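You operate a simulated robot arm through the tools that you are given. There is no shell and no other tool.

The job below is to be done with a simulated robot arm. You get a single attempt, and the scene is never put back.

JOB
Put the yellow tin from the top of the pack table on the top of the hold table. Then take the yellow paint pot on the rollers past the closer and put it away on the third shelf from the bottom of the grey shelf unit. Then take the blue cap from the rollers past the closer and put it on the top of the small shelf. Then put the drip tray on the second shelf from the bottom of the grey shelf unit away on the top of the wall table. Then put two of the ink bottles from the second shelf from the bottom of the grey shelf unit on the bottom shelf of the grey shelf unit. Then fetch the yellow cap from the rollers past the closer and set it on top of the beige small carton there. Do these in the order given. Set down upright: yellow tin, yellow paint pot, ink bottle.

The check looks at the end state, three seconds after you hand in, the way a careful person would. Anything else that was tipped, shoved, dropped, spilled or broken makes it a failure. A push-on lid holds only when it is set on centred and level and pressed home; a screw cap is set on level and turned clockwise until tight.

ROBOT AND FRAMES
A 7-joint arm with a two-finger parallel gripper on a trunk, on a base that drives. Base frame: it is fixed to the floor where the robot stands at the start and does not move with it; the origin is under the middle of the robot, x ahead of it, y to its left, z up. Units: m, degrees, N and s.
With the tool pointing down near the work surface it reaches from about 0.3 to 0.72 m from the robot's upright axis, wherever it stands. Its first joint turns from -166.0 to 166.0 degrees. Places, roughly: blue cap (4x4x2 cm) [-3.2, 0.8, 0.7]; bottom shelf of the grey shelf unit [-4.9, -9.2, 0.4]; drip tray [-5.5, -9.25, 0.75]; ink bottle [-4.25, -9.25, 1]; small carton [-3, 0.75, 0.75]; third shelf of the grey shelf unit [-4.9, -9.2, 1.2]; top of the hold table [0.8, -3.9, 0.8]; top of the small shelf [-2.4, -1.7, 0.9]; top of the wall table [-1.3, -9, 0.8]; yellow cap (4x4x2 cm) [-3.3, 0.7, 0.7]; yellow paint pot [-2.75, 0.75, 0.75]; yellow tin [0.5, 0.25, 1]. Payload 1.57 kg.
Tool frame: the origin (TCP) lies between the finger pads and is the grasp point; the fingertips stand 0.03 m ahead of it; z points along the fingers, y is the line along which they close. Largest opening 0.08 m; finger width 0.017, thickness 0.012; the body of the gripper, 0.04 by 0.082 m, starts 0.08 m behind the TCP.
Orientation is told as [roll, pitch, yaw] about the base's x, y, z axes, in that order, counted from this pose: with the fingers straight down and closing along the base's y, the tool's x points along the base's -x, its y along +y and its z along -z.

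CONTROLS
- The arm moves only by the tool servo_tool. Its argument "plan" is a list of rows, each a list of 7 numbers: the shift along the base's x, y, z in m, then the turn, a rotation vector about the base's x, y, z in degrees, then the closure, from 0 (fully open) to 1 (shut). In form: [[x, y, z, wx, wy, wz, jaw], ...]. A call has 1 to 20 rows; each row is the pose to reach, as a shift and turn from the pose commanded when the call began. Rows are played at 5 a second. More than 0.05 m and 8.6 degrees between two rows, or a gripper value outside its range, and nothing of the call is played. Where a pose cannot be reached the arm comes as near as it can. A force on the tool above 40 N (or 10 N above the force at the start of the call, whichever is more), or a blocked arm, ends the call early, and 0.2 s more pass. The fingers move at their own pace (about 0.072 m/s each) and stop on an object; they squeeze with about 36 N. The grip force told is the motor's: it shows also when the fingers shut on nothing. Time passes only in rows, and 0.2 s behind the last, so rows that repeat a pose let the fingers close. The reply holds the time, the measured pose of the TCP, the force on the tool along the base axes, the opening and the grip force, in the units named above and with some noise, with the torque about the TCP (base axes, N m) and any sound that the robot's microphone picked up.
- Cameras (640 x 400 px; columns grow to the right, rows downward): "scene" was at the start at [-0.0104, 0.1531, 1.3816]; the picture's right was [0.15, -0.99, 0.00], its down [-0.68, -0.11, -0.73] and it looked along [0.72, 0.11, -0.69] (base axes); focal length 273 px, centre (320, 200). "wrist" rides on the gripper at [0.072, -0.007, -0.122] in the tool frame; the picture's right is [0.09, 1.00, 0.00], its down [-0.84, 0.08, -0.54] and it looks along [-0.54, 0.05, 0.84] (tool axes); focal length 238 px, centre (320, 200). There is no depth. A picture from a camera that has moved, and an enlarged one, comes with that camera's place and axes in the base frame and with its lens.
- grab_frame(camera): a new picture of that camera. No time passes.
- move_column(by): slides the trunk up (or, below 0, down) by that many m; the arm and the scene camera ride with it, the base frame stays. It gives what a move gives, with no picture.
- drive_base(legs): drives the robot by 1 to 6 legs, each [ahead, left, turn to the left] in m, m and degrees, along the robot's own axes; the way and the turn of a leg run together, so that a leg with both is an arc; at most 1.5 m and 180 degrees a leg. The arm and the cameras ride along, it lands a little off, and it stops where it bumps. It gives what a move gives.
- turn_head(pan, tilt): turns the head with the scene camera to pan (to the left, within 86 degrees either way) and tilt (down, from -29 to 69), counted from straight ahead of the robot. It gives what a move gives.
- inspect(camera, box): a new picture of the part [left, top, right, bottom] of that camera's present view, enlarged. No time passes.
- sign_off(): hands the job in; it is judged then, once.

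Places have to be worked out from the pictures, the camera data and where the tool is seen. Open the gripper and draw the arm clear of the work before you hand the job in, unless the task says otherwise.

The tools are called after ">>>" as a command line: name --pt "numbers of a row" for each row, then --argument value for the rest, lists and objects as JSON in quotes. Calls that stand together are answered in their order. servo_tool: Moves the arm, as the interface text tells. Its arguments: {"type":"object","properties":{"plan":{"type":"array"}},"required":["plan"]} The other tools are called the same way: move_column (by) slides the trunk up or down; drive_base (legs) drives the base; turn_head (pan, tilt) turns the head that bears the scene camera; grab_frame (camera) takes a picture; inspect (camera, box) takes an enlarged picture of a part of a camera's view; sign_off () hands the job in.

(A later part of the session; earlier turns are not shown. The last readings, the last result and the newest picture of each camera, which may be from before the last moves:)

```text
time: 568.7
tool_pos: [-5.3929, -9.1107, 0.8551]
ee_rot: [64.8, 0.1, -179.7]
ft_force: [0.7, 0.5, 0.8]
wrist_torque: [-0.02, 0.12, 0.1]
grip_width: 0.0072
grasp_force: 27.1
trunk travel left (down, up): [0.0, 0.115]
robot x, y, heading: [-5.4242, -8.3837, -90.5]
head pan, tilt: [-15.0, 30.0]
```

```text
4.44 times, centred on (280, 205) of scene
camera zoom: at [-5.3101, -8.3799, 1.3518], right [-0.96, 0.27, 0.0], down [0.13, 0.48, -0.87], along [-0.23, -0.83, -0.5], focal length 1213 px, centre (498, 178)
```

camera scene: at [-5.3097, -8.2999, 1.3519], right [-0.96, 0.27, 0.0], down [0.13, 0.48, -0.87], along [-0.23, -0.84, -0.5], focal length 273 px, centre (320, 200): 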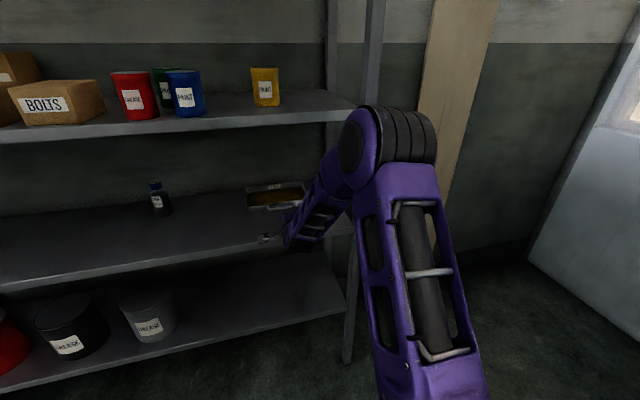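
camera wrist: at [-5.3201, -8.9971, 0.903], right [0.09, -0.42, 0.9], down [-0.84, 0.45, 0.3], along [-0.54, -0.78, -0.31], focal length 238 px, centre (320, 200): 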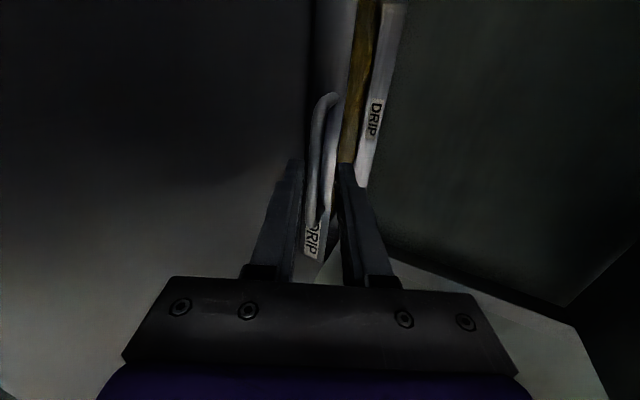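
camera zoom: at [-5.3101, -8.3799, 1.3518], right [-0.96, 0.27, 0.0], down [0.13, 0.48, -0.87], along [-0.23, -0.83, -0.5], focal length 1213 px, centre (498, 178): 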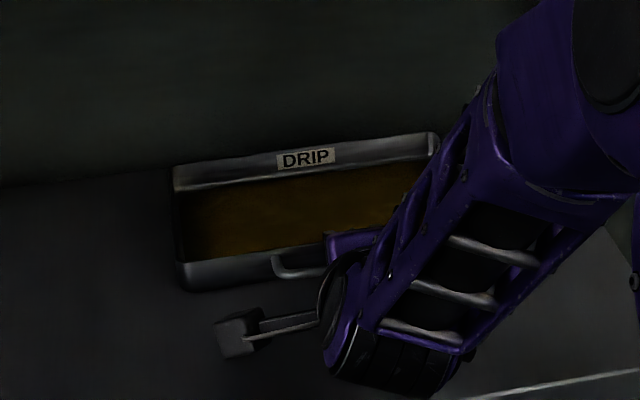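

The bar (7 mm) is gripped. I draw the tray forward 17 cm on the shelf by backing the base, keeping it level on the board.

>>> servo_tool --pt "0 0 0 0 0 0 1" --pt "0 0 0 0 0 0 1" --pt "0 0 0 0 0 0 1"

>>> drive_base --legs '[[-0.08, 0, 0]]'

>>> grab_frame --camera "scene"

>>> grab_frame --camera "wrist"

```text
time: 569.5
tool_pos: [-5.3933, -9.1112, 0.8547]
ee_rot: [64.8, 0.2, -179.7]
ft_force: [0.4, 0.2, 0.1]
wrist_torque: [0.0, 0.11, 0.09]
grip_width: 0.0072
grasp_force: 26.5
trunk travel left (down, up): [0.0, 0.115]
robot x, y, heading: [-5.4263, -8.3823, -90.3]
head pan, tilt: [-15.0, 30.0]
```

```text
time: 570.6
tool_pos: [-5.3926, -9.0313, 0.8538]
ee_rot: [64.7, 0.1, -179.6]
ft_force: [-0.6, 0.2, 0.3]
wrist_torque: [-0.03, 0.11, -0.04]
grip_width: 0.0072
grasp_force: 26.3
trunk travel left (down, up): [0.0, 0.115]
robot x, y, heading: [-5.4215, -8.3018, -90.3]
head pan, tilt: [-15.0, 30.0]
```

```text
taken
camera scene: at [-5.3096, -8.2997, 1.3518], right [-0.96, 0.27, 0.0], down [0.13, 0.48, -0.87], along [-0.23, -0.83, -0.5], focal length 273 px, centre (320, 200)
```

scene: 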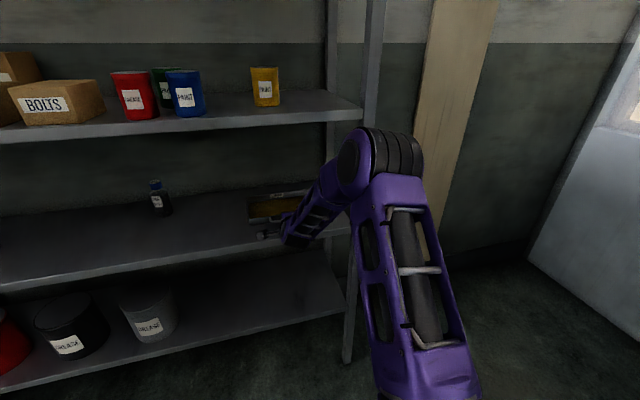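

```text
taken
camera wrist: at [-5.3206, -8.9159, 0.8997], right [0.09, -0.42, 0.9], down [-0.84, 0.45, 0.3], along [-0.54, -0.78, -0.31], focal length 238 px, centre (320, 200)
```

wrist: 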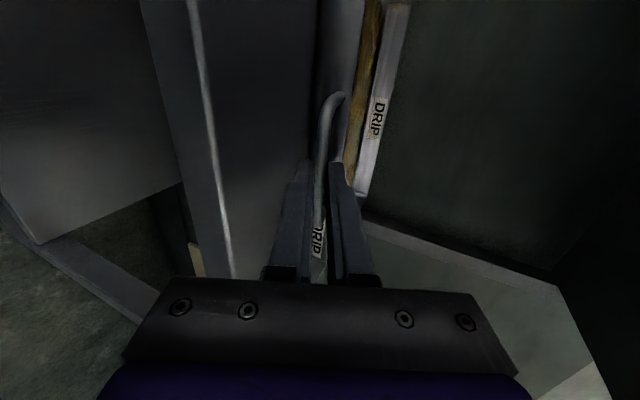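

The tray slides along nicely. I back another 9 cm.

>>> drive_base --legs '[[-0.085, 0, 0]]'

>>> grab_frame --camera "wrist"

>>> inspect --camera "scene" --box '[220, 150, 380, 270]'

```text
time: 571.6
tool_pos: [-5.3929, -8.9452, 0.8546]
ee_rot: [64.8, 0.1, -179.8]
ft_force: [-0.1, 0.4, 0.2]
wrist_torque: [0.02, 0.13, -0.08]
grip_width: 0.0074
grasp_force: 26.2
trunk travel left (down, up): [0.0, 0.115]
robot x, y, heading: [-5.4252, -8.216, -90.5]
head pan, tilt: [-15.0, 30.0]
```

```text
taken
camera wrist: at [-5.3203, -8.8311, 0.8997], right [0.09, -0.42, 0.9], down [-0.84, 0.45, 0.3], along [-0.54, -0.78, -0.31], focal length 238 px, centre (320, 200)
```

wrist: 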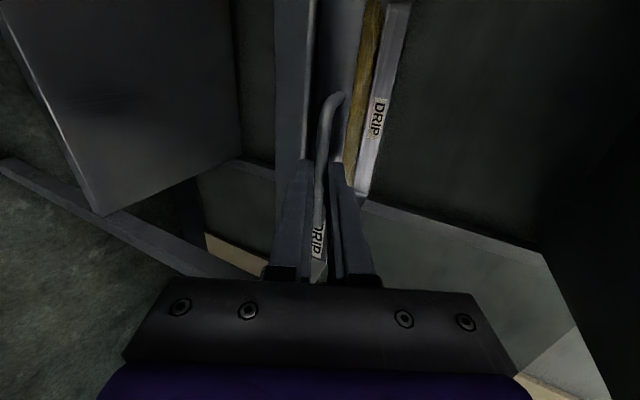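

```text
3.33 times, centred on (300, 210) of scene
camera zoom: at [-5.3091, -8.2149, 1.3518], right [-0.96, 0.27, 0.0], down [0.13, 0.48, -0.87], along [-0.23, -0.83, -0.5], focal length 910 px, centre (387, 167)
```

zoom: 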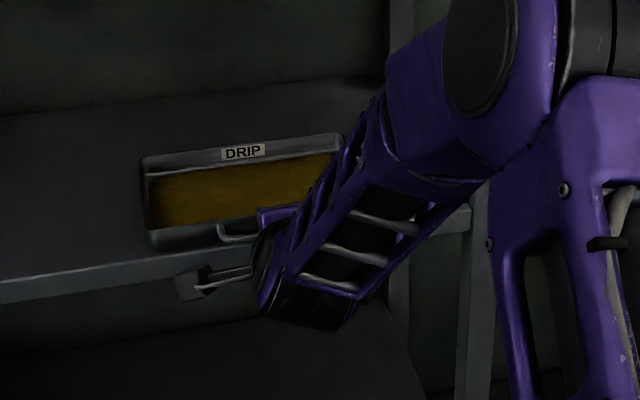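

The tray's front is now at the shelf edge. I release the bar, retreat, and re-tilt the tool to 25° so the pads will be parallel to the flared front wall.

>>> servo_tool --pt "0 0 0 0 0 0 0.8" --pt "0 0 0 0 0 0 0.7" --pt "0 0 0 0 0 0 0.7" --pt "0 0.02 0.009 0 0 0 0.7" --pt "0 0.04 0.018 0 0 0 0.7" --pt "0 0.07 0.035 0 0 0 0.7" --pt "0 0.09 0.06 0 0 0 0.7" --pt "0 0.09 0.08 8 0 0 0.7" --pt "0 0.09 0.09 16 0 0 0.7" --pt "0 0.09 0.1 24 0 0 0.7" --pt "0 0.09 0.1 32 0 0 0.7" --pt "0 0.09 0.1 40 0 0 0.7" --pt "0 0.09 0.1 40 0 0 0.7"

>>> grab_frame --camera "wrist"

>>> grab_frame --camera "scene"

```text
time: 574.4
tool_pos: [-5.3928, -8.8551, 0.953]
ee_rot: [24.7, 0.2, -180.0]
ft_force: [0.5, 1.9, 0.4]
wrist_torque: [-0.04, 0.02, 0.01]
grip_width: 0.024
grasp_force: 0.1
trunk travel left (down, up): [0.0, 0.115]
robot x, y, heading: [-5.419, -8.221, -90.5]
head pan, tilt: [-15.0, 30.0]
```

```text
taken
camera wrist: at [-5.3204, -8.7972, 1.0614], right [0.09, -0.9, 0.42], down [-0.84, 0.15, 0.52], along [-0.54, -0.4, -0.74], focal length 238 px, centre (320, 200)
```

wrist: 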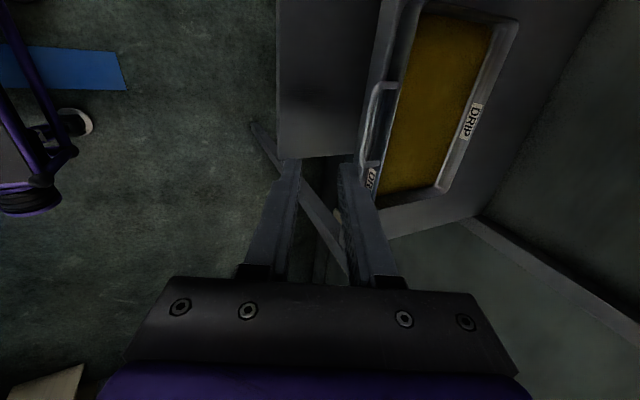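

```text
taken
camera scene: at [-5.3091, -8.2148, 1.3519], right [-0.96, 0.27, 0.0], down [0.13, 0.48, -0.87], along [-0.23, -0.83, -0.5], focal length 273 px, centre (320, 200)
```

scene: 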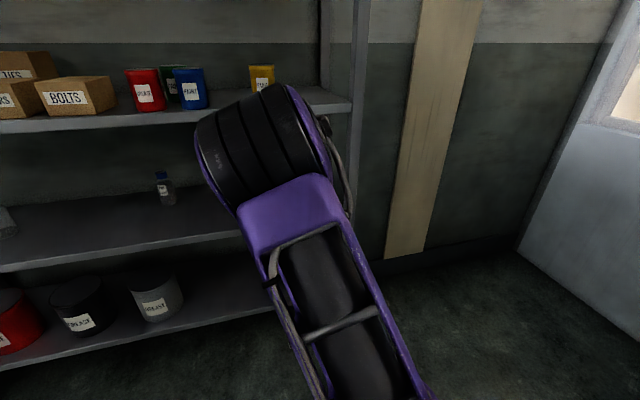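

>>> inspect --camera "wrist" --box '[280, 0, 520, 220]'

```text
1.82 times, centred on (400, 110) of wrist
camera zoom: at [-5.3204, -8.7972, 1.0614], right [0.09, -0.9, 0.42], down [-0.84, 0.15, 0.52], along [-0.54, -0.4, -0.74], focal length 433 px, centre (174, 364)
```

zoom: 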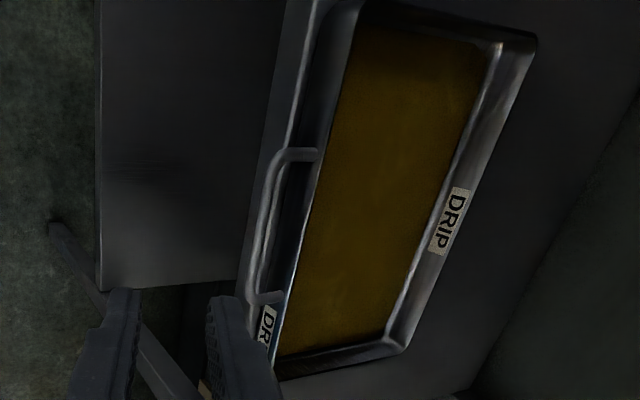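

Measured in the wrist view: rim at about (y -8.9875, z 0.85), bar centre ~2.1 cm in front of it. I drive ahead 0.1 m and line the fingers up to straddle the wall, the outer finger going between wall and bar.

>>> drive_base --legs '[[0.1, 0, 0]]'

>>> servo_tool --pt "0 -0.004 -0.012 0 0 0 0.75" --pt "0 -0.008 -0.024 0 0 0 0.75" --pt "0 -0.0095 -0.034 0 0 0 0.75" --pt "0 -0.0095 -0.034 0 0 0 0.75"

>>> grab_frame --camera "wrist"

>>> inspect --camera "wrist" --box '[240, 40, 440, 220]'

```text
time: 575.6
tool_pos: [-5.3928, -8.9561, 0.9542]
ee_rot: [24.7, 0.2, -179.8]
ft_force: [0.7, -0.3, -0.6]
wrist_torque: [-0.01, -0.01, 0.0]
grip_width: 0.0239
grasp_force: 0.1
trunk travel left (down, up): [0.0, 0.115]
robot x, y, heading: [-5.4228, -8.316, -90.4]
head pan, tilt: [-15.0, 30.0]
```

```text
time: 576.6
tool_pos: [-5.3939, -8.9646, 0.9201]
ee_rot: [24.7, 0.1, -179.7]
ft_force: [-1.0, 0.6, 0.4]
wrist_torque: [-0.03, -0.04, 0.01]
grip_width: 0.0198
grasp_force: 0.0
trunk travel left (down, up): [0.0, 0.115]
robot x, y, heading: [-5.4217, -8.3183, -90.9]
head pan, tilt: [-15.0, 30.0]
```

```text
taken
camera wrist: at [-5.321, -8.9064, 1.0276], right [0.09, -0.9, 0.42], down [-0.84, 0.15, 0.52], along [-0.54, -0.4, -0.74], focal length 238 px, centre (320, 200)
```

wrist: 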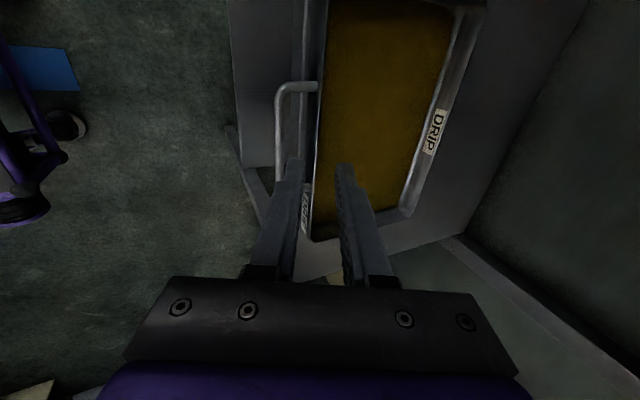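

```text
2.22 times, centred on (340, 130) of wrist
camera zoom: at [-5.321, -8.9064, 1.0276], right [0.09, -0.9, 0.42], down [-0.84, 0.15, 0.52], along [-0.54, -0.4, -0.74], focal length 530 px, centre (276, 356)
```

zoom: 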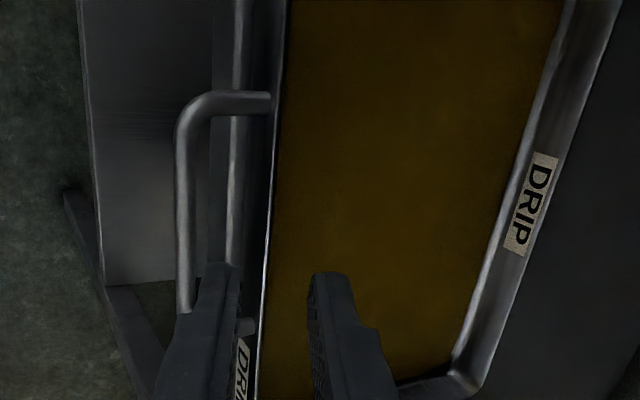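

The outer finger is lined up in the middle of the gap between wall and bar. I descend 6 cm along the tool axis.

>>> servo_tool --pt "0 -0.0085 -0.018 0 0 0 0.75" --pt "0 -0.017 -0.036 0 0 0 0.75" --pt "0 -0.0225 -0.048 0 0 0 0.75" --pt "0 -0.0262 -0.0562 0 0 0 0.75" --pt "0 -0.0262 -0.0562 0 0 0 0.75"

>>> inspect --camera "wrist" --box '[240, 40, 440, 220]'

```text
time: 577.8
tool_pos: [-5.3932, -8.9908, 0.8643]
ee_rot: [24.8, 0.3, -179.8]
ft_force: [0.8, 0.4, 0.0]
wrist_torque: [-0.03, 0.03, 0.0]
grip_width: 0.0201
grasp_force: 0.0
trunk travel left (down, up): [0.0, 0.115]
robot x, y, heading: [-5.4271, -8.3187, -90.3]
head pan, tilt: [-15.0, 30.0]
```

```text
2.22 times, centred on (340, 130) of wrist
camera zoom: at [-5.3211, -8.9331, 0.9707], right [0.09, -0.9, 0.42], down [-0.84, 0.15, 0.52], along [-0.54, -0.4, -0.74], focal length 530 px, centre (276, 356)
```

zoom: 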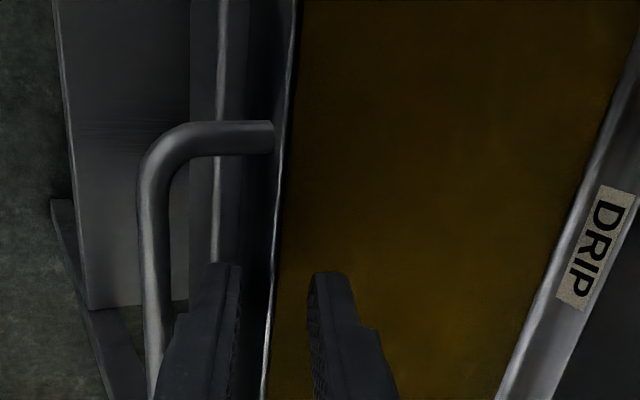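

The wall is centred between the fingers. I shift 8 mm to the tray's mid-line, go 4 mm deeper and close.

>>> servo_tool --pt "-0.008 0 0 0 0 0 0.75" --pt "-0.008 -0.0017 -0.0036 0 0 0 0.75" --pt "-0.008 -0.002 -0.0045 0 0 0 0.85" --pt "-0.008 -0.0028 -0.006 0 0 0 1" --pt "-0.008 -0.0028 -0.006 0 0 0 1" --pt "-0.008 -0.0028 -0.006 0 0 0 1" --pt "-0.008 -0.0028 -0.006 0 0 0 1"

>>> inspect --camera "wrist" --box '[240, 40, 440, 220]'

```text
time: 579.4
tool_pos: [-5.4007, -8.9937, 0.8581]
ee_rot: [24.8, 0.2, -179.8]
ft_force: [0.0, -2.0, 3.4]
wrist_torque: [-0.05, 0.02, -0.02]
grip_width: 0.0025
grasp_force: 24.1
trunk travel left (down, up): [0.0, 0.115]
robot x, y, heading: [-5.4203, -8.317, -90.0]
head pan, tilt: [-15.0, 30.0]
```

```text
2.22 times, centred on (340, 130) of wrist
camera zoom: at [-5.3285, -8.936, 0.9662], right [0.09, -0.9, 0.42], down [-0.84, 0.15, 0.52], along [-0.54, -0.4, -0.74], focal length 530 px, centre (276, 356)
```

zoom: 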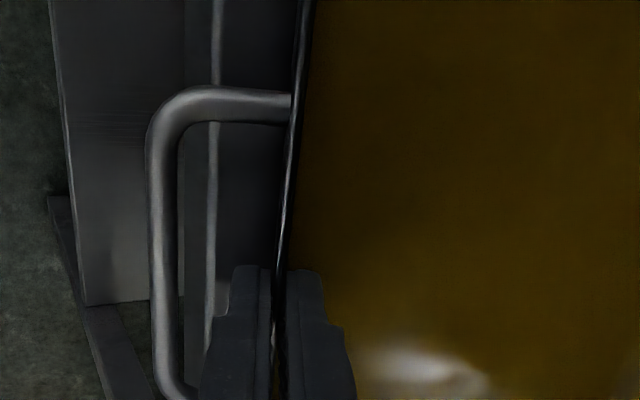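

The wall (2.5 mm) is pinched flat. I test with a small lift of 8 mm and look at force and tilt.

>>> servo_tool --pt "0 0 0.003 0 0 0 1" --pt "0 0 0.006 0 0 0 1" --pt "0 0 0.009 0 0 0 1" --pt "0 0 0.009 0 0 0 1" --pt "0 0 0.009 0 0 0 1"

>>> grab_frame --camera "wrist"

>>> inspect --camera "scene" --box '[140, 130, 380, 280]'

```text
time: 580.6
tool_pos: [-5.4004, -8.9941, 0.8669]
ee_rot: [24.8, 0.3, -179.8]
ft_force: [-0.1, 0.6, -1.9]
wrist_torque: [0.09, 0.0, 0.01]
grip_width: 0.0026
grasp_force: 23.6
trunk travel left (down, up): [0.0, 0.115]
robot x, y, heading: [-5.4232, -8.3177, -90.6]
head pan, tilt: [-15.0, 30.0]
```

```text
taken
camera wrist: at [-5.3283, -8.9365, 0.9742], right [0.09, -0.9, 0.42], down [-0.84, 0.15, 0.52], along [-0.54, -0.4, -0.74], focal length 238 px, centre (320, 200)
```

wrist: 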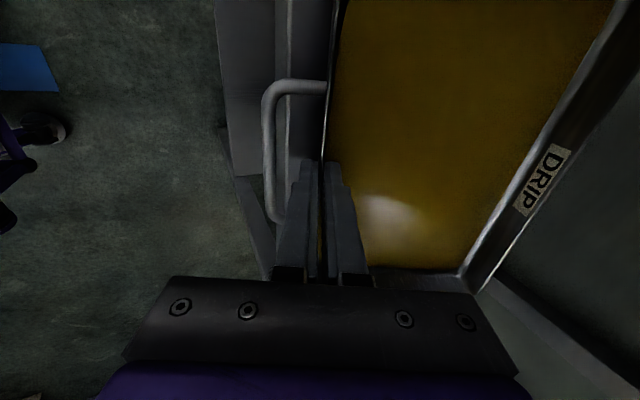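

```text
2.67 times, centred on (260, 205) of scene
camera zoom: at [-5.3097, -8.3152, 1.3518], right [-0.96, 0.26, 0.0], down [0.13, 0.48, -0.87], along [-0.23, -0.84, -0.5], focal length 728 px, centre (480, 187)
```

zoom: 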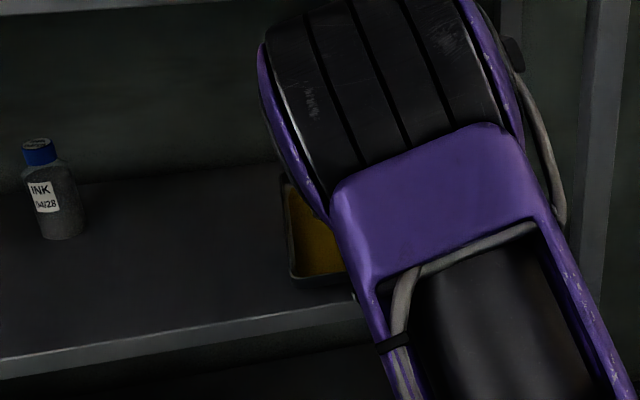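

Only ~2 N so far with no visible slip. I lift another 15 mm and compare the tray's pose relative to the fingers.

>>> servo_tool --pt "0 0 0.005 0 0 0 1" --pt "0 0 0.01 0 0 0 1" --pt "0 0 0.015 0 0 0 1" --pt "0 0 0.015 0 0 0 1" --pt "0 0 0.015 0 0 0 1"

>>> grab_frame --camera "wrist"

```text
time: 581.8
tool_pos: [-5.4012, -8.9953, 0.8804]
ee_rot: [24.6, 0.2, -179.7]
ft_force: [-0.3, 0.4, -1.8]
wrist_torque: [0.08, 0.04, 0.02]
grip_width: 0.0026
grasp_force: 24.3
trunk travel left (down, up): [0.0, 0.115]
robot x, y, heading: [-5.4274, -8.3199, -90.5]
head pan, tilt: [-15.0, 30.0]
```

```text
taken
camera wrist: at [-5.3278, -8.936, 0.9886], right [0.09, -0.9, 0.42], down [-0.84, 0.15, 0.52], along [-0.54, -0.4, -0.74], focal length 238 px, centre (320, 200)
```

wrist: 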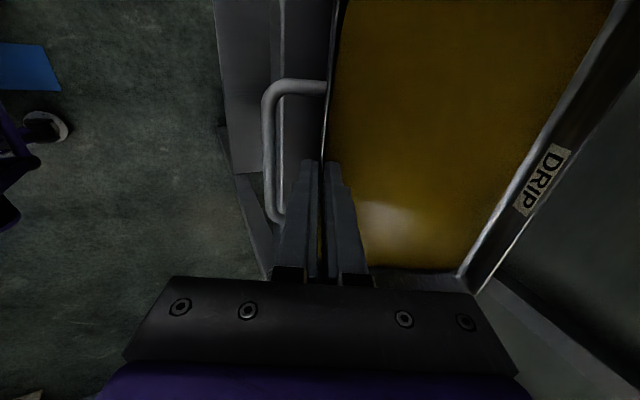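

The tray lifts rigidly and level (≈1.9 N). I raise it further and draw it out of the shelf.

>>> servo_tool --pt "0 0 0.01 0 0 0 1" --pt "0 0 0.025 0 0 0 1" --pt "0 0 0.04 0 0 0 1" --pt "0 0.02 0.05 0 0 0 1" --pt "0 0.04 0.055 0 0 0 1" --pt "0 0.06 0.055 0 0 0 1" --pt "0 0.08 0.055 0 0 0 1" --pt "0 0.1 0.055 0 0 0 1" --pt "0 0.1 0.055 0 0 0 1"

>>> grab_frame --camera "wrist"

>>> grab_frame --camera "scene"

```text
time: 583.8
tool_pos: [-5.4009, -8.8944, 0.936]
ee_rot: [24.7, 0.2, -179.8]
ft_force: [-0.5, 0.5, -1.4]
wrist_torque: [0.11, 0.04, 0.0]
grip_width: 0.0026
grasp_force: 24.0
trunk travel left (down, up): [0.0, 0.115]
robot x, y, heading: [-5.4229, -8.3174, -89.9]
head pan, tilt: [-15.0, 30.0]
```

```text
taken
camera wrist: at [-5.3288, -8.8356, 1.0437], right [0.09, -0.9, 0.42], down [-0.84, 0.15, 0.52], along [-0.54, -0.4, -0.74], focal length 238 px, centre (320, 200)
```

wrist: 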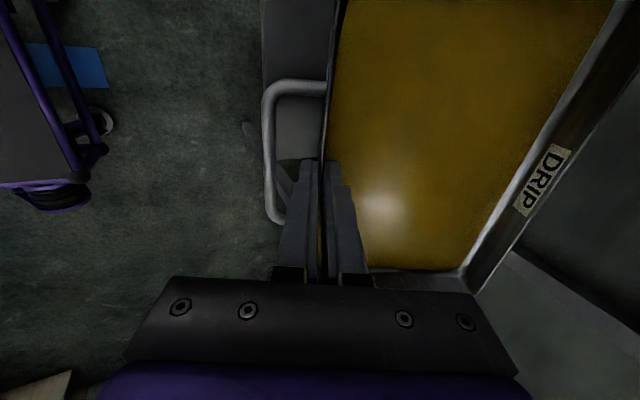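

```text
taken
camera scene: at [-5.3097, -8.3151, 1.3518], right [-0.96, 0.26, 0.0], down [0.13, 0.48, -0.87], along [-0.23, -0.84, -0.5], focal length 273 px, centre (320, 200)
```

scene: 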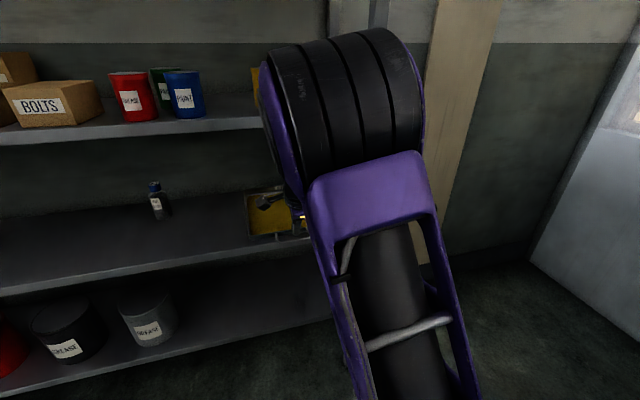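

The tray rides level. I retract a bit more, then back off and strafe left out of the unit's lane toward the wall table.

>>> servo_tool --pt "0 0.02 0.01 0 0 0 1" --pt "0 0.04 0.02 0 0 0 1" --pt "0 0.04 0.02 0 0 0 1"

>>> drive_base --legs '[[-0.1, 0, 0], [0, 1.3, 0]]'

>>> grab_frame --camera "wrist"

>>> grab_frame --camera "scene"

```text
time: 584.6
tool_pos: [-5.4021, -8.8544, 0.957]
ee_rot: [24.6, 0.2, -179.9]
ft_force: [0.4, -0.6, -2.3]
wrist_torque: [0.12, 0.0, -0.05]
grip_width: 0.0025
grasp_force: 24.3
trunk travel left (down, up): [0.0, 0.115]
robot x, y, heading: [-5.4213, -8.3189, -90.3]
head pan, tilt: [-15.0, 30.0]
```

```text
time: 598.2
tool_pos: [-4.0985, -8.7728, 0.9566]
ee_rot: [24.7, 0.2, 179.2]
ft_force: [-0.3, 0.4, -2.5]
wrist_torque: [0.16, 0.01, 0.01]
grip_width: 0.0025
grasp_force: 23.9
trunk travel left (down, up): [0.0, 0.115]
robot x, y, heading: [-4.1084, -8.2371, -91.8]
head pan, tilt: [-15.0, 30.0]
```

```text
taken
camera wrist: at [-4.0247, -8.7168, 1.0639], right [0.08, -0.91, 0.42], down [-0.84, 0.17, 0.52], along [-0.54, -0.39, -0.74], focal length 238 px, centre (320, 200)
```

wrist: 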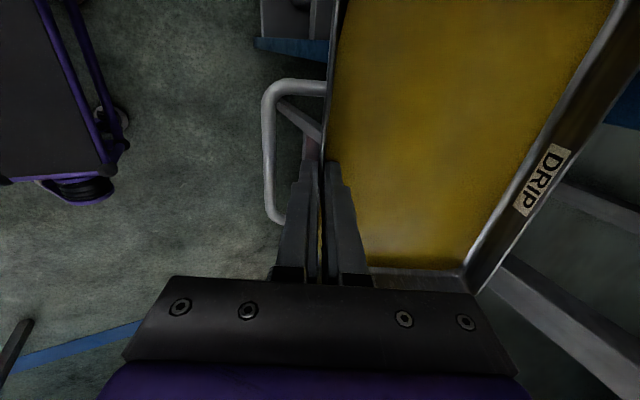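

```text
taken
camera scene: at [-3.9959, -8.236, 1.3518], right [-0.96, 0.28, 0.0], down [0.14, 0.48, -0.87], along [-0.24, -0.83, -0.5], focal length 273 px, centre (320, 200)
```

scene: 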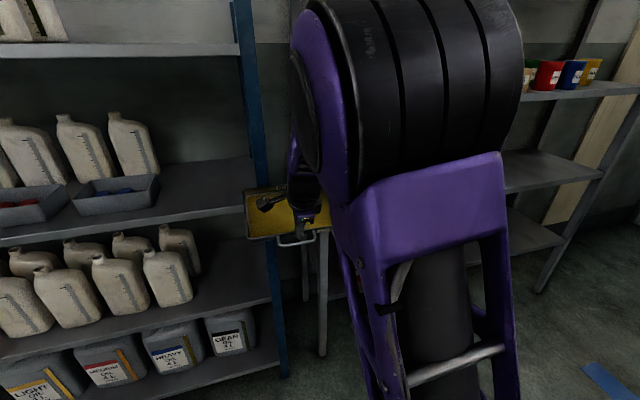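

Tray is still secure. I back away from the blue rack and strafe left toward the wall table.

>>> drive_base --legs '[[-0.4, 0.02, 1.5], [0, 1.25, 0]]'

>>> turn_head --pan 10 --tilt 30

>>> grab_frame --camera "scene"

```text
time: 612.3
tool_pos: [-2.8301, -8.3732, 0.9562]
ee_rot: [24.8, 0.2, -179.2]
ft_force: [-1.0, 0.6, -1.6]
wrist_torque: [0.13, 0.02, 0.02]
grip_width: 0.0025
grasp_force: 24.2
trunk travel left (down, up): [0.0, 0.115]
robot x, y, heading: [-2.8587, -7.8359, -89.5]
head pan, tilt: [-15.0, 30.0]
```

```text
time: 613.2
tool_pos: [-2.83, -8.3724, 0.9564]
ee_rot: [24.7, 0.3, -179.2]
ft_force: [0.7, -0.3, -1.4]
wrist_torque: [0.09, 0.02, 0.05]
grip_width: 0.0029
grasp_force: 24.0
trunk travel left (down, up): [0.0, 0.115]
robot x, y, heading: [-2.8539, -7.8353, -89.9]
head pan, tilt: [10.0, 30.0]
```

```text
taken
camera scene: at [-2.7038, -7.8339, 1.3518], right [-0.98, -0.18, 0.0], down [-0.09, 0.49, -0.87], along [0.15, -0.85, -0.5], focal length 273 px, centre (320, 200)
```

scene: 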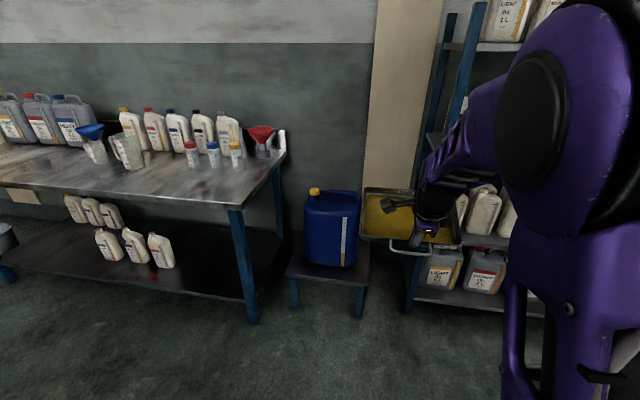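

The wall table's front strip (x -2.2…-1.3, y -8.68…-8.95) is free. I move ahead and strafe left so the tray comes over the table's right part.

>>> drive_base --legs '[[0.27, 0, 0], [0, 0.45, 0]]'

>>> grab_frame --camera "scene"

>>> grab_frame --camera "wrist"

```text
time: 619.6
tool_pos: [-2.3771, -8.6407, 0.9564]
ee_rot: [24.7, 0.2, -179.5]
ft_force: [0.3, 0.9, -1.6]
wrist_torque: [0.11, 0.01, 0.0]
grip_width: 0.0025
grasp_force: 23.7
trunk travel left (down, up): [0.0, 0.115]
robot x, y, heading: [-2.4011, -8.1027, -90.0]
head pan, tilt: [10.0, 30.0]
```

```text
taken
camera scene: at [-2.2487, -8.1014, 1.3518], right [-0.98, -0.17, 0.0], down [-0.09, 0.49, -0.87], along [0.15, -0.85, -0.5], focal length 273 px, centre (320, 200)
```

scene: 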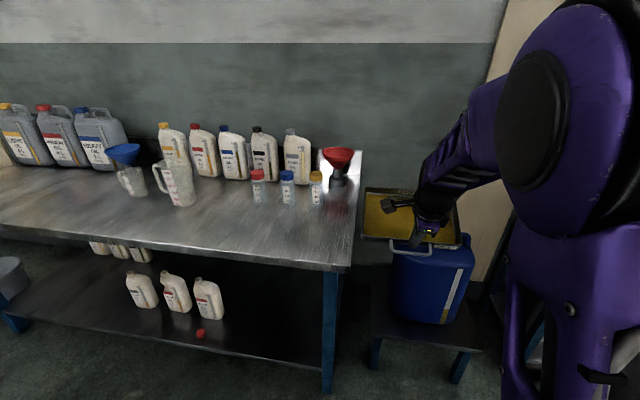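

```text
taken
camera wrist: at [-2.3053, -8.581, 1.0639], right [0.1, -0.9, 0.42], down [-0.84, 0.15, 0.52], along [-0.53, -0.4, -0.74], focal length 238 px, centre (320, 200)
```

wrist: 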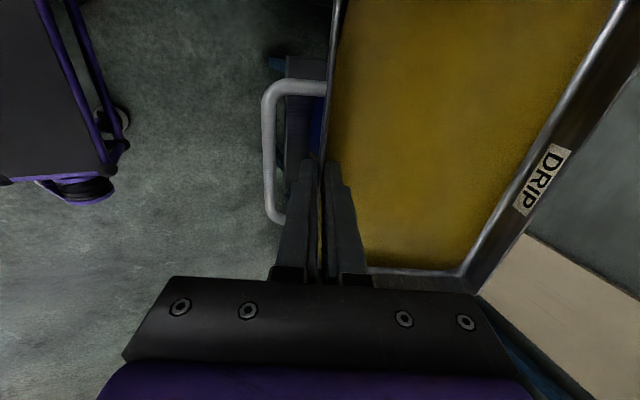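

>>> drive_base --legs '[[0, 0.4, 0]]'

>>> grab_frame --camera "scene"

>>> grab_frame --camera "wrist"

```text
time: 624.0
tool_pos: [-1.9806, -8.641, 0.9571]
ee_rot: [24.7, 0.1, -179.9]
ft_force: [0.0, 0.1, -1.9]
wrist_torque: [0.1, 0.02, -0.02]
grip_width: 0.0026
grasp_force: 23.9
trunk travel left (down, up): [0.0, 0.115]
robot x, y, heading: [-2.0016, -8.1018, -90.6]
head pan, tilt: [10.0, 30.0]
```

```text
taken
camera scene: at [-1.8484, -8.1042, 1.3518], right [-0.99, -0.17, 0.0], down [-0.08, 0.49, -0.87], along [0.14, -0.85, -0.5], focal length 273 px, centre (320, 200)
```

scene: 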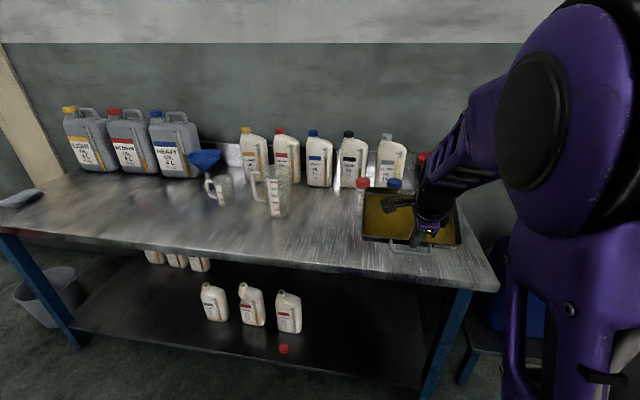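

```text
taken
camera wrist: at [-1.9086, -8.5834, 1.0638], right [0.09, -0.9, 0.42], down [-0.84, 0.16, 0.52], along [-0.54, -0.4, -0.74], focal length 238 px, centre (320, 200)
```

wrist: 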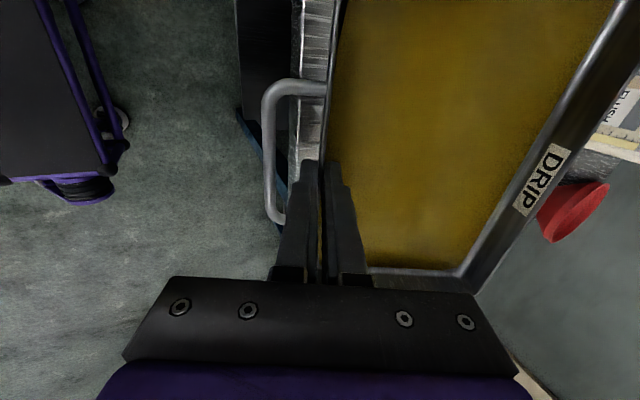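

The tray is over the free strip. I extend 10 cm inward and lower to just above the table.

>>> servo_tool --pt "0 -0.03 0 0 0 0 1" --pt "0 -0.06 0 0 0 0 1" --pt "0 -0.09 0 0 0 0 1" --pt "0 -0.105 -0.02 0 0 0 1" --pt "0 -0.105 -0.05 0 0 0 1" --pt "0 -0.105 -0.08 0 0 0 1" --pt "0 -0.105 -0.1 0 0 0 1" --pt "0 -0.105 -0.1 0 0 0 1"

>>> grab_frame --camera "scene"

>>> grab_frame --camera "wrist"

```text
time: 625.8
tool_pos: [-1.9801, -8.7477, 0.8548]
ee_rot: [24.8, 0.2, -179.9]
ft_force: [-0.2, -0.1, -1.5]
wrist_torque: [0.17, -0.02, -0.03]
grip_width: 0.0026
grasp_force: 24.0
trunk travel left (down, up): [0.0, 0.115]
robot x, y, heading: [-2.0024, -8.1044, -90.4]
head pan, tilt: [10.0, 30.0]
```

```text
taken
camera scene: at [-1.8483, -8.1043, 1.3518], right [-0.99, -0.17, 0.0], down [-0.08, 0.49, -0.87], along [0.14, -0.85, -0.5], focal length 273 px, centre (320, 200)
```

scene: 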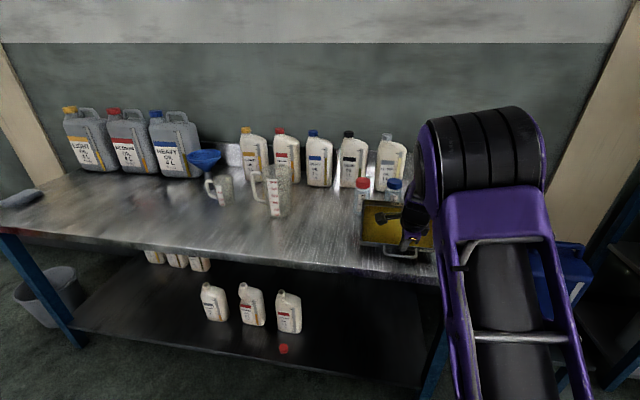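

```text
taken
camera wrist: at [-1.9079, -8.6886, 0.9632], right [0.09, -0.9, 0.42], down [-0.84, 0.16, 0.52], along [-0.54, -0.4, -0.74], focal length 238 px, centre (320, 200)
```

wrist: 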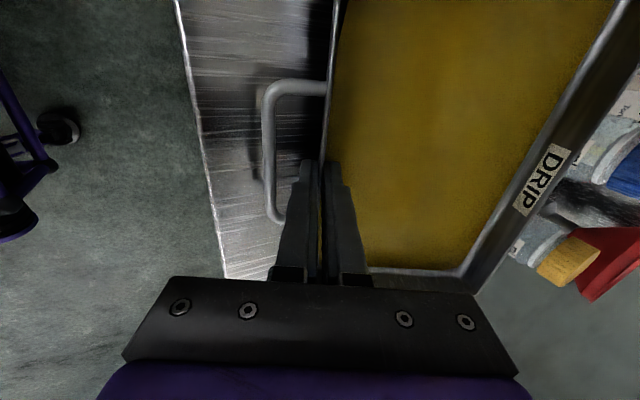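

>>> inspect --camera "scene" --box '[330, 160, 450, 280]'

>>> inspect --camera "wrist" --box '[440, 60, 640, 320]'

```text
3.33 times, centred on (390, 220) of scene
camera zoom: at [-1.8483, -8.1043, 1.3518], right [-0.99, -0.17, 0.0], down [-0.08, 0.49, -0.87], along [0.14, -0.85, -0.5], focal length 910 px, centre (87, 133)
```

zoom: 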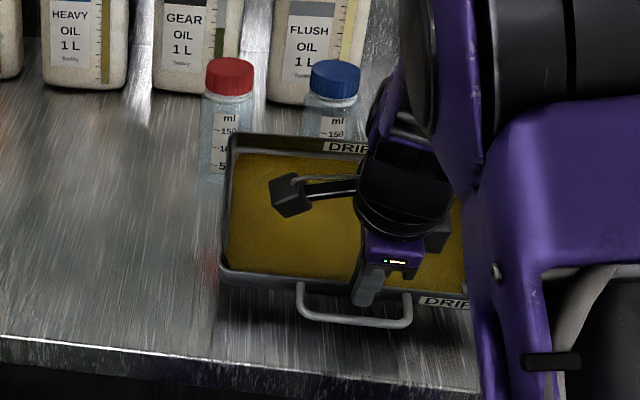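

```text
1.54 times, centred on (540, 190) of wrist
camera zoom: at [-1.9079, -8.6886, 0.9632], right [0.09, -0.9, 0.42], down [-0.84, 0.16, 0.52], along [-0.54, -0.4, -0.74], focal length 367 px, centre (-18, 215)
```

zoom: 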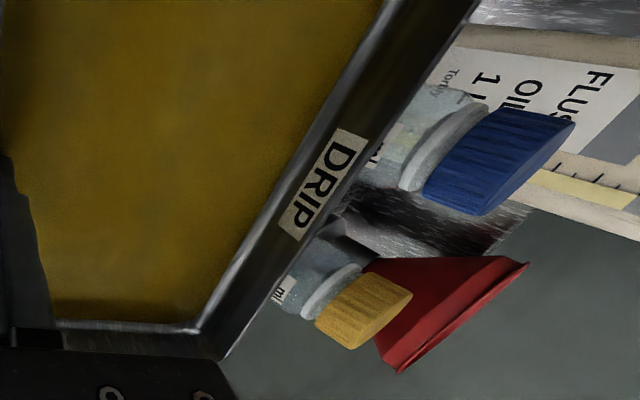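

Measuring the rim in the scene view shows the pinch has rotated the tray about 16° nose-down (back edge z≈0.89 vs front 0.85), i.e. the wall flare is only ~9°. I level it now by rotating the tool +16° about x, still above the table.

>>> servo_tool --pt "0 0 0.005 3 0 0 1" --pt "0 0 0.01 6 0 0 1" --pt "0 0 0.012 9 0 0 1" --pt "0 0 0.014 12 0 0 1" --pt "0 0 0.015 15 0 0 1" --pt "0 0 0.015 16 0 0 1" --pt "0 0 0.015 16 0 0 1"

>>> inspect --camera "scene" --box '[330, 160, 450, 280]'

>>> grab_frame --camera "wrist"

```text
time: 627.4
tool_pos: [-1.9801, -8.7455, 0.8715]
ee_rot: [8.7, 0.4, 180.0]
ft_force: [0.4, 0.5, -1.1]
wrist_torque: [0.14, 0.02, 0.01]
grip_width: 0.0028
grasp_force: 24.2
trunk travel left (down, up): [0.0, 0.115]
robot x, y, heading: [-2.0011, -8.1037, -90.5]
head pan, tilt: [10.0, 30.0]
```

```text
3.33 times, centred on (390, 220) of scene
camera zoom: at [-1.8483, -8.1043, 1.3518], right [-0.99, -0.17, 0.0], down [-0.08, 0.49, -0.87], along [0.14, -0.85, -0.5], focal length 910 px, centre (87, 133)
```

zoom: 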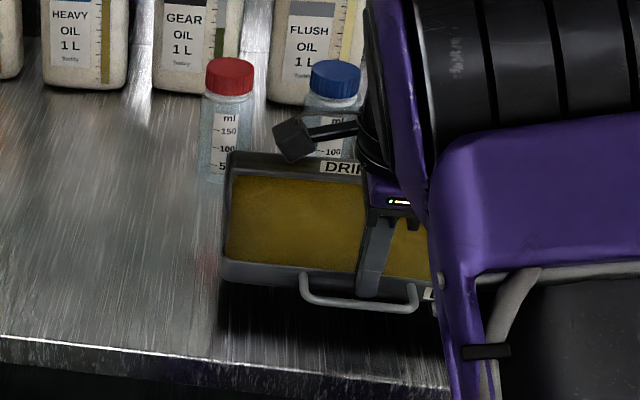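

```text
taken
camera wrist: at [-1.9083, -8.7204, 0.9905], right [0.09, -0.98, 0.15], down [-0.84, 0.01, 0.54], along [-0.54, -0.18, -0.83], focal length 238 px, centre (320, 200)
```

wrist: 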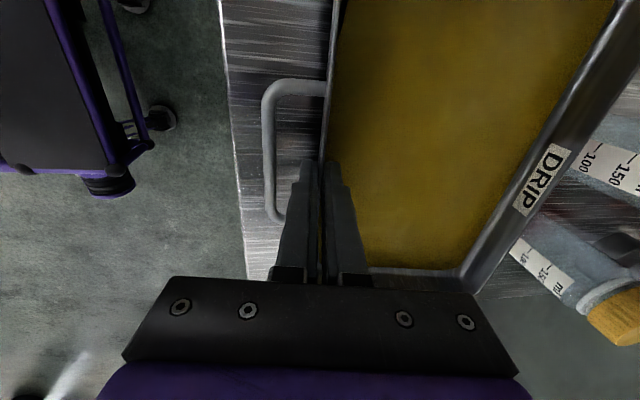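

Still about 4° back-up, so I add 4° and lower toward the table.

>>> servo_tool --pt "0 0 -0.005 2 0 0 1" --pt "0 0 -0.012 4 0 0 1" --pt "0 0 -0.02 4 0 0 1" --pt "0 0 -0.026 4 0 0 1" --pt "0 0 -0.03 4 0 0 1" --pt "0 0 -0.03 4 0 0 1"

>>> inspect --camera "scene" --box '[330, 160, 450, 280]'

```text
time: 628.8
tool_pos: [-1.981, -8.7461, 0.8421]
ee_rot: [4.9, 0.4, 180.1]
ft_force: [-0.5, 0.0, 4.2]
wrist_torque: [0.12, -0.69, 0.07]
grip_width: 0.0029
grasp_force: 23.8
trunk travel left (down, up): [0.0, 0.115]
robot x, y, heading: [-2.0037, -8.1027, -90.4]
head pan, tilt: [10.0, 30.0]
```

```text
3.33 times, centred on (390, 220) of scene
camera zoom: at [-1.8485, -8.1038, 1.352], right [-0.99, -0.17, 0.0], down [-0.08, 0.49, -0.87], along [0.14, -0.85, -0.5], focal length 910 px, centre (87, 133)
```

zoom: 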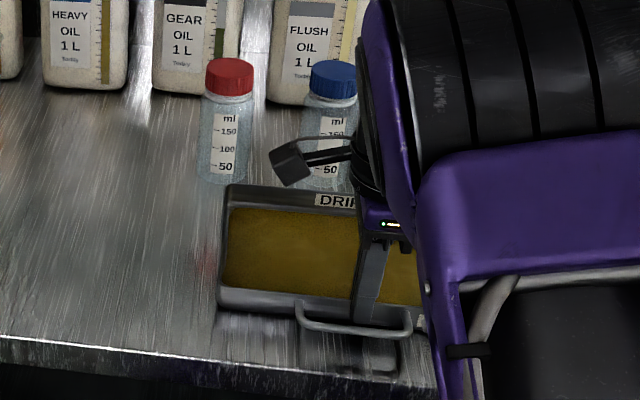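

The left edge has touched (table z≈0.80). I lower 2 mm more, then open the fingers to 2 cm so the tray settles flat.

>>> servo_tool --pt "0 0 -0.001 0 0 0 1" --pt "0 0 -0.002 0 0 0 1" --pt "0 0 -0.002 0 0 0 1"

>>> servo_tool --pt "0 0 0 0 0 0 0.9" --pt "0 0 0 0 0 0 0.82" --pt "0 0 0 0 0 0 0.78" --pt "0 0 0 0 0 0 0.78"

>>> inspect --camera "scene" --box '[330, 160, 450, 280]'

>>> grab_frame --camera "wrist"

```text
time: 629.6
tool_pos: [-1.9804, -8.747, 0.8417]
ee_rot: [4.9, 0.2, 180.0]
ft_force: [-0.2, 1.7, 20.9]
wrist_torque: [0.16, 0.0, 0.13]
grip_width: 0.0028
grasp_force: 24.2
trunk travel left (down, up): [0.0, 0.115]
robot x, y, heading: [-2.0014, -8.1033, -90.5]
head pan, tilt: [10.0, 30.0]
```

```text
time: 630.6
tool_pos: [-1.9811, -8.7469, 0.8394]
ee_rot: [4.8, 0.3, 180.0]
ft_force: [0.7, -0.4, 0.3]
wrist_torque: [0.01, 0.0, -0.04]
grip_width: 0.0177
grasp_force: 0.0
trunk travel left (down, up): [0.0, 0.115]
robot x, y, heading: [-2.0034, -8.1014, -90.5]
head pan, tilt: [10.0, 30.0]
```

```text
3.33 times, centred on (390, 220) of scene
camera zoom: at [-1.8483, -8.1041, 1.3518], right [-0.99, -0.17, 0.0], down [-0.08, 0.49, -0.87], along [0.14, -0.85, -0.5], focal length 910 px, centre (87, 133)
```

zoom: 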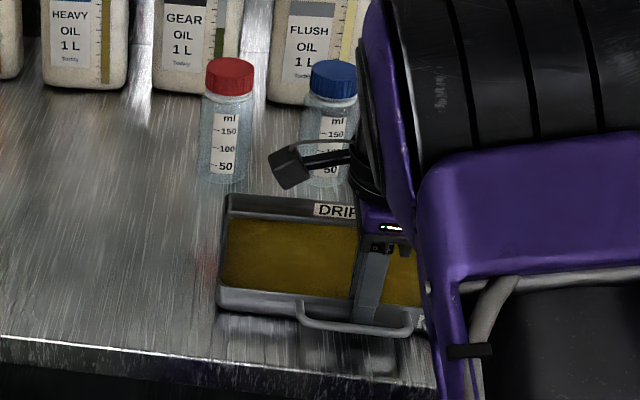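

```text
taken
camera wrist: at [-1.9082, -8.7291, 0.9595], right [0.09, -0.99, 0.08], down [-0.84, -0.03, 0.54], along [-0.54, -0.12, -0.84], focal length 238 px, centre (320, 200)
```

wrist: 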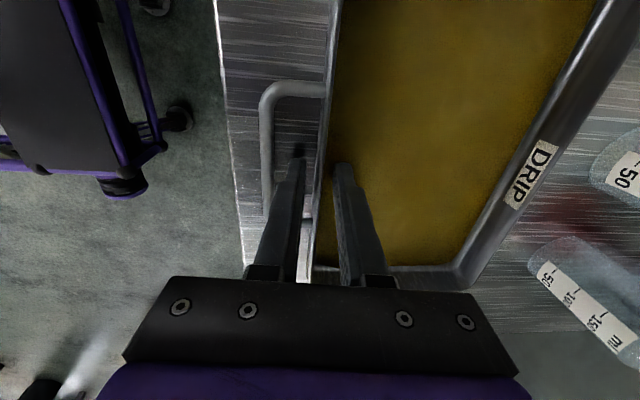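

The tray sits flat on the wall table, fully inside the edge. I withdraw straight up along the tool axis, then back.

>>> servo_tool --pt "0 0.001 0.015 0 0 0 0.78" --pt "0 0.003 0.035 0 0 0 0.78" --pt "0 0.006 0.07 0 0 0 0.78" --pt "0 0.01 0.11 0 0 0 0.7" --pt "0 0.03 0.15 0 0 0 0.5" --pt "0 0.06 0.18 0 0 0 0.3" --pt "0 0.09 0.2 0 0 0 0" --pt "0 0.12 0.22 0 0 0 0" --pt "0 0.12 0.22 0 0 0 0"

>>> grab_frame --camera "scene"

```text
time: 632.6
tool_pos: [-1.9792, -8.6285, 1.0612]
ee_rot: [4.7, 0.3, -180.0]
ft_force: [-0.5, -0.4, 0.4]
wrist_torque: [-0.01, 0.0, -0.01]
grip_width: 0.08
grasp_force: 0.2
trunk travel left (down, up): [0.0, 0.115]
robot x, y, heading: [-2.0023, -8.1018, -90.6]
head pan, tilt: [10.0, 30.0]
```

```text
taken
camera scene: at [-1.8484, -8.104, 1.3518], right [-0.99, -0.17, 0.0], down [-0.08, 0.49, -0.87], along [0.14, -0.85, -0.5], focal length 273 px, centre (320, 200)
```

scene: 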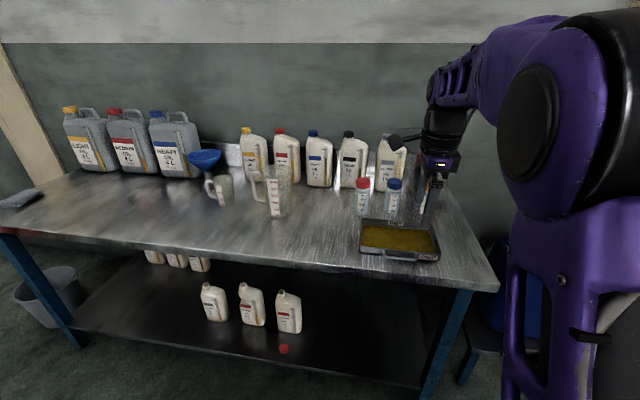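

The tray is done. Next are two ink bottles. I leave the lane, go back to the shelf unit, and turn the tool back on the way.

>>> drive_base --legs '[[0, -0.85, 0.5], [-0.27, 0, 0], [0, -1.2, 0], [0.43, 0, 0]]'

>>> servo_tool --pt "0 0 0 0 0 8 0" --pt "0 0 0 0 0 16 0" --pt "0 0 0 0 0 24 0" --pt "0 0 0 0 0 32 0" --pt "0 0 0 0 0 40 0" --pt "0 0 0 0 0 48 0" --pt "0 0 0 0 0 56 0" --pt "0 0 0 0 0 64 0" --pt "0 0 0 0 0 72 0" --pt "0 0 0 0 0 80 0" --pt "0 0 0 0 0 88 0" --pt "0 0 0 0 0 90 0"

>>> grab_frame --camera "scene"

```text
time: 656.3
tool_pos: [-4.064, -8.7473, 1.0596]
ee_rot: [4.7, 0.4, 178.3]
ft_force: [-0.2, 0.0, 0.3]
wrist_torque: [0.01, 0.01, 0.02]
grip_width: 0.0797
grasp_force: 0.1
trunk travel left (down, up): [0.0, 0.115]
robot x, y, heading: [-4.0742, -8.2214, -92.2]
head pan, tilt: [10.0, 30.0]
```

```text
time: 658.9
tool_pos: [-4.0642, -8.7474, 1.0602]
ee_rot: [4.8, 0.2, -91.6]
ft_force: [0.0, 0.2, 0.3]
wrist_torque: [-0.01, -0.01, -0.02]
grip_width: 0.0801
grasp_force: 0.0
trunk travel left (down, up): [0.0, 0.115]
robot x, y, heading: [-4.0707, -8.2209, -92.0]
head pan, tilt: [10.0, 30.0]
```

```text
taken
camera scene: at [-3.9165, -8.2261, 1.3519], right [-0.99, -0.14, 0.0], down [-0.07, 0.5, -0.87], along [0.12, -0.86, -0.5], focal length 273 px, centre (320, 200)
```

scene: 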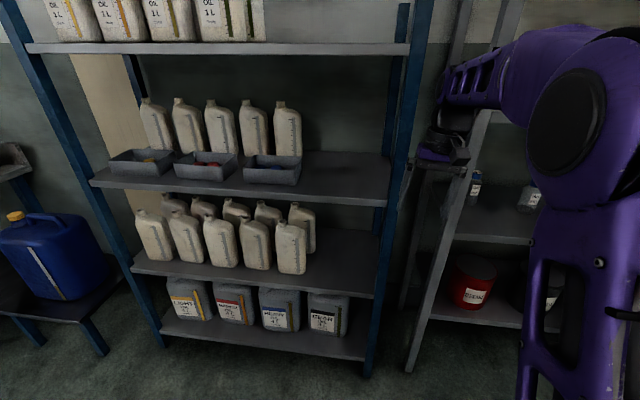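

I correct the leftover 4.7° tilt and strafe in front of the unit (x≈-5.1), first to test reaching the bottom shelf with the empty gripper.

>>> drive_base --legs '[[0.04, 0, 2.0], [0, -1.05, 0]]'

>>> servo_tool --pt "0 -0.02 -0.02 -3.75 2 0 0" --pt "0 -0.04 -0.04 -7.5 4.7 0 0"

>>> grab_frame --camera "scene"

```text
time: 669.9
tool_pos: [-5.0977, -8.7933, 1.0609]
ee_rot: [4.8, 0.2, -88.8]
ft_force: [-0.5, -0.1, 0.4]
wrist_torque: [0.01, -0.05, 0.01]
grip_width: 0.0801
grasp_force: 0.1
trunk travel left (down, up): [0.0, 0.115]
robot x, y, heading: [-5.1348, -8.2673, -89.2]
head pan, tilt: [10.0, 30.0]
```

```text
time: 670.5
tool_pos: [-5.099, -8.8328, 1.0219]
ee_rot: [-0.2, -7.3, -88.5]
ft_force: [0.2, 0.8, 0.6]
wrist_torque: [0.01, 0.01, 0.04]
grip_width: 0.0798
grasp_force: 0.1
trunk travel left (down, up): [0.0, 0.115]
robot x, y, heading: [-5.1306, -8.2659, -89.3]
head pan, tilt: [10.0, 30.0]
```

```text
taken
camera scene: at [-4.9771, -8.2651, 1.3519], right [-0.98, -0.19, 0.0], down [-0.09, 0.49, -0.87], along [0.16, -0.85, -0.5], focal length 273 px, centre (320, 200)
```

scene: 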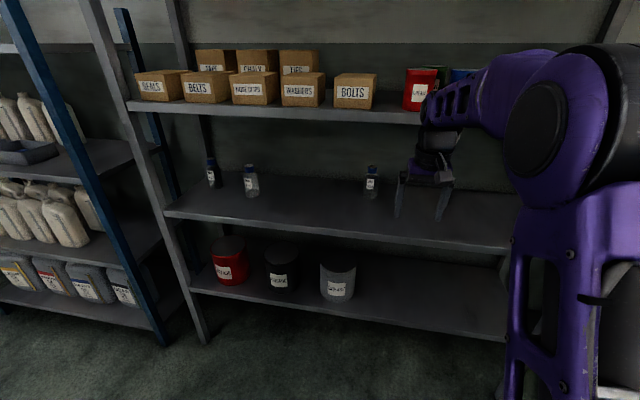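

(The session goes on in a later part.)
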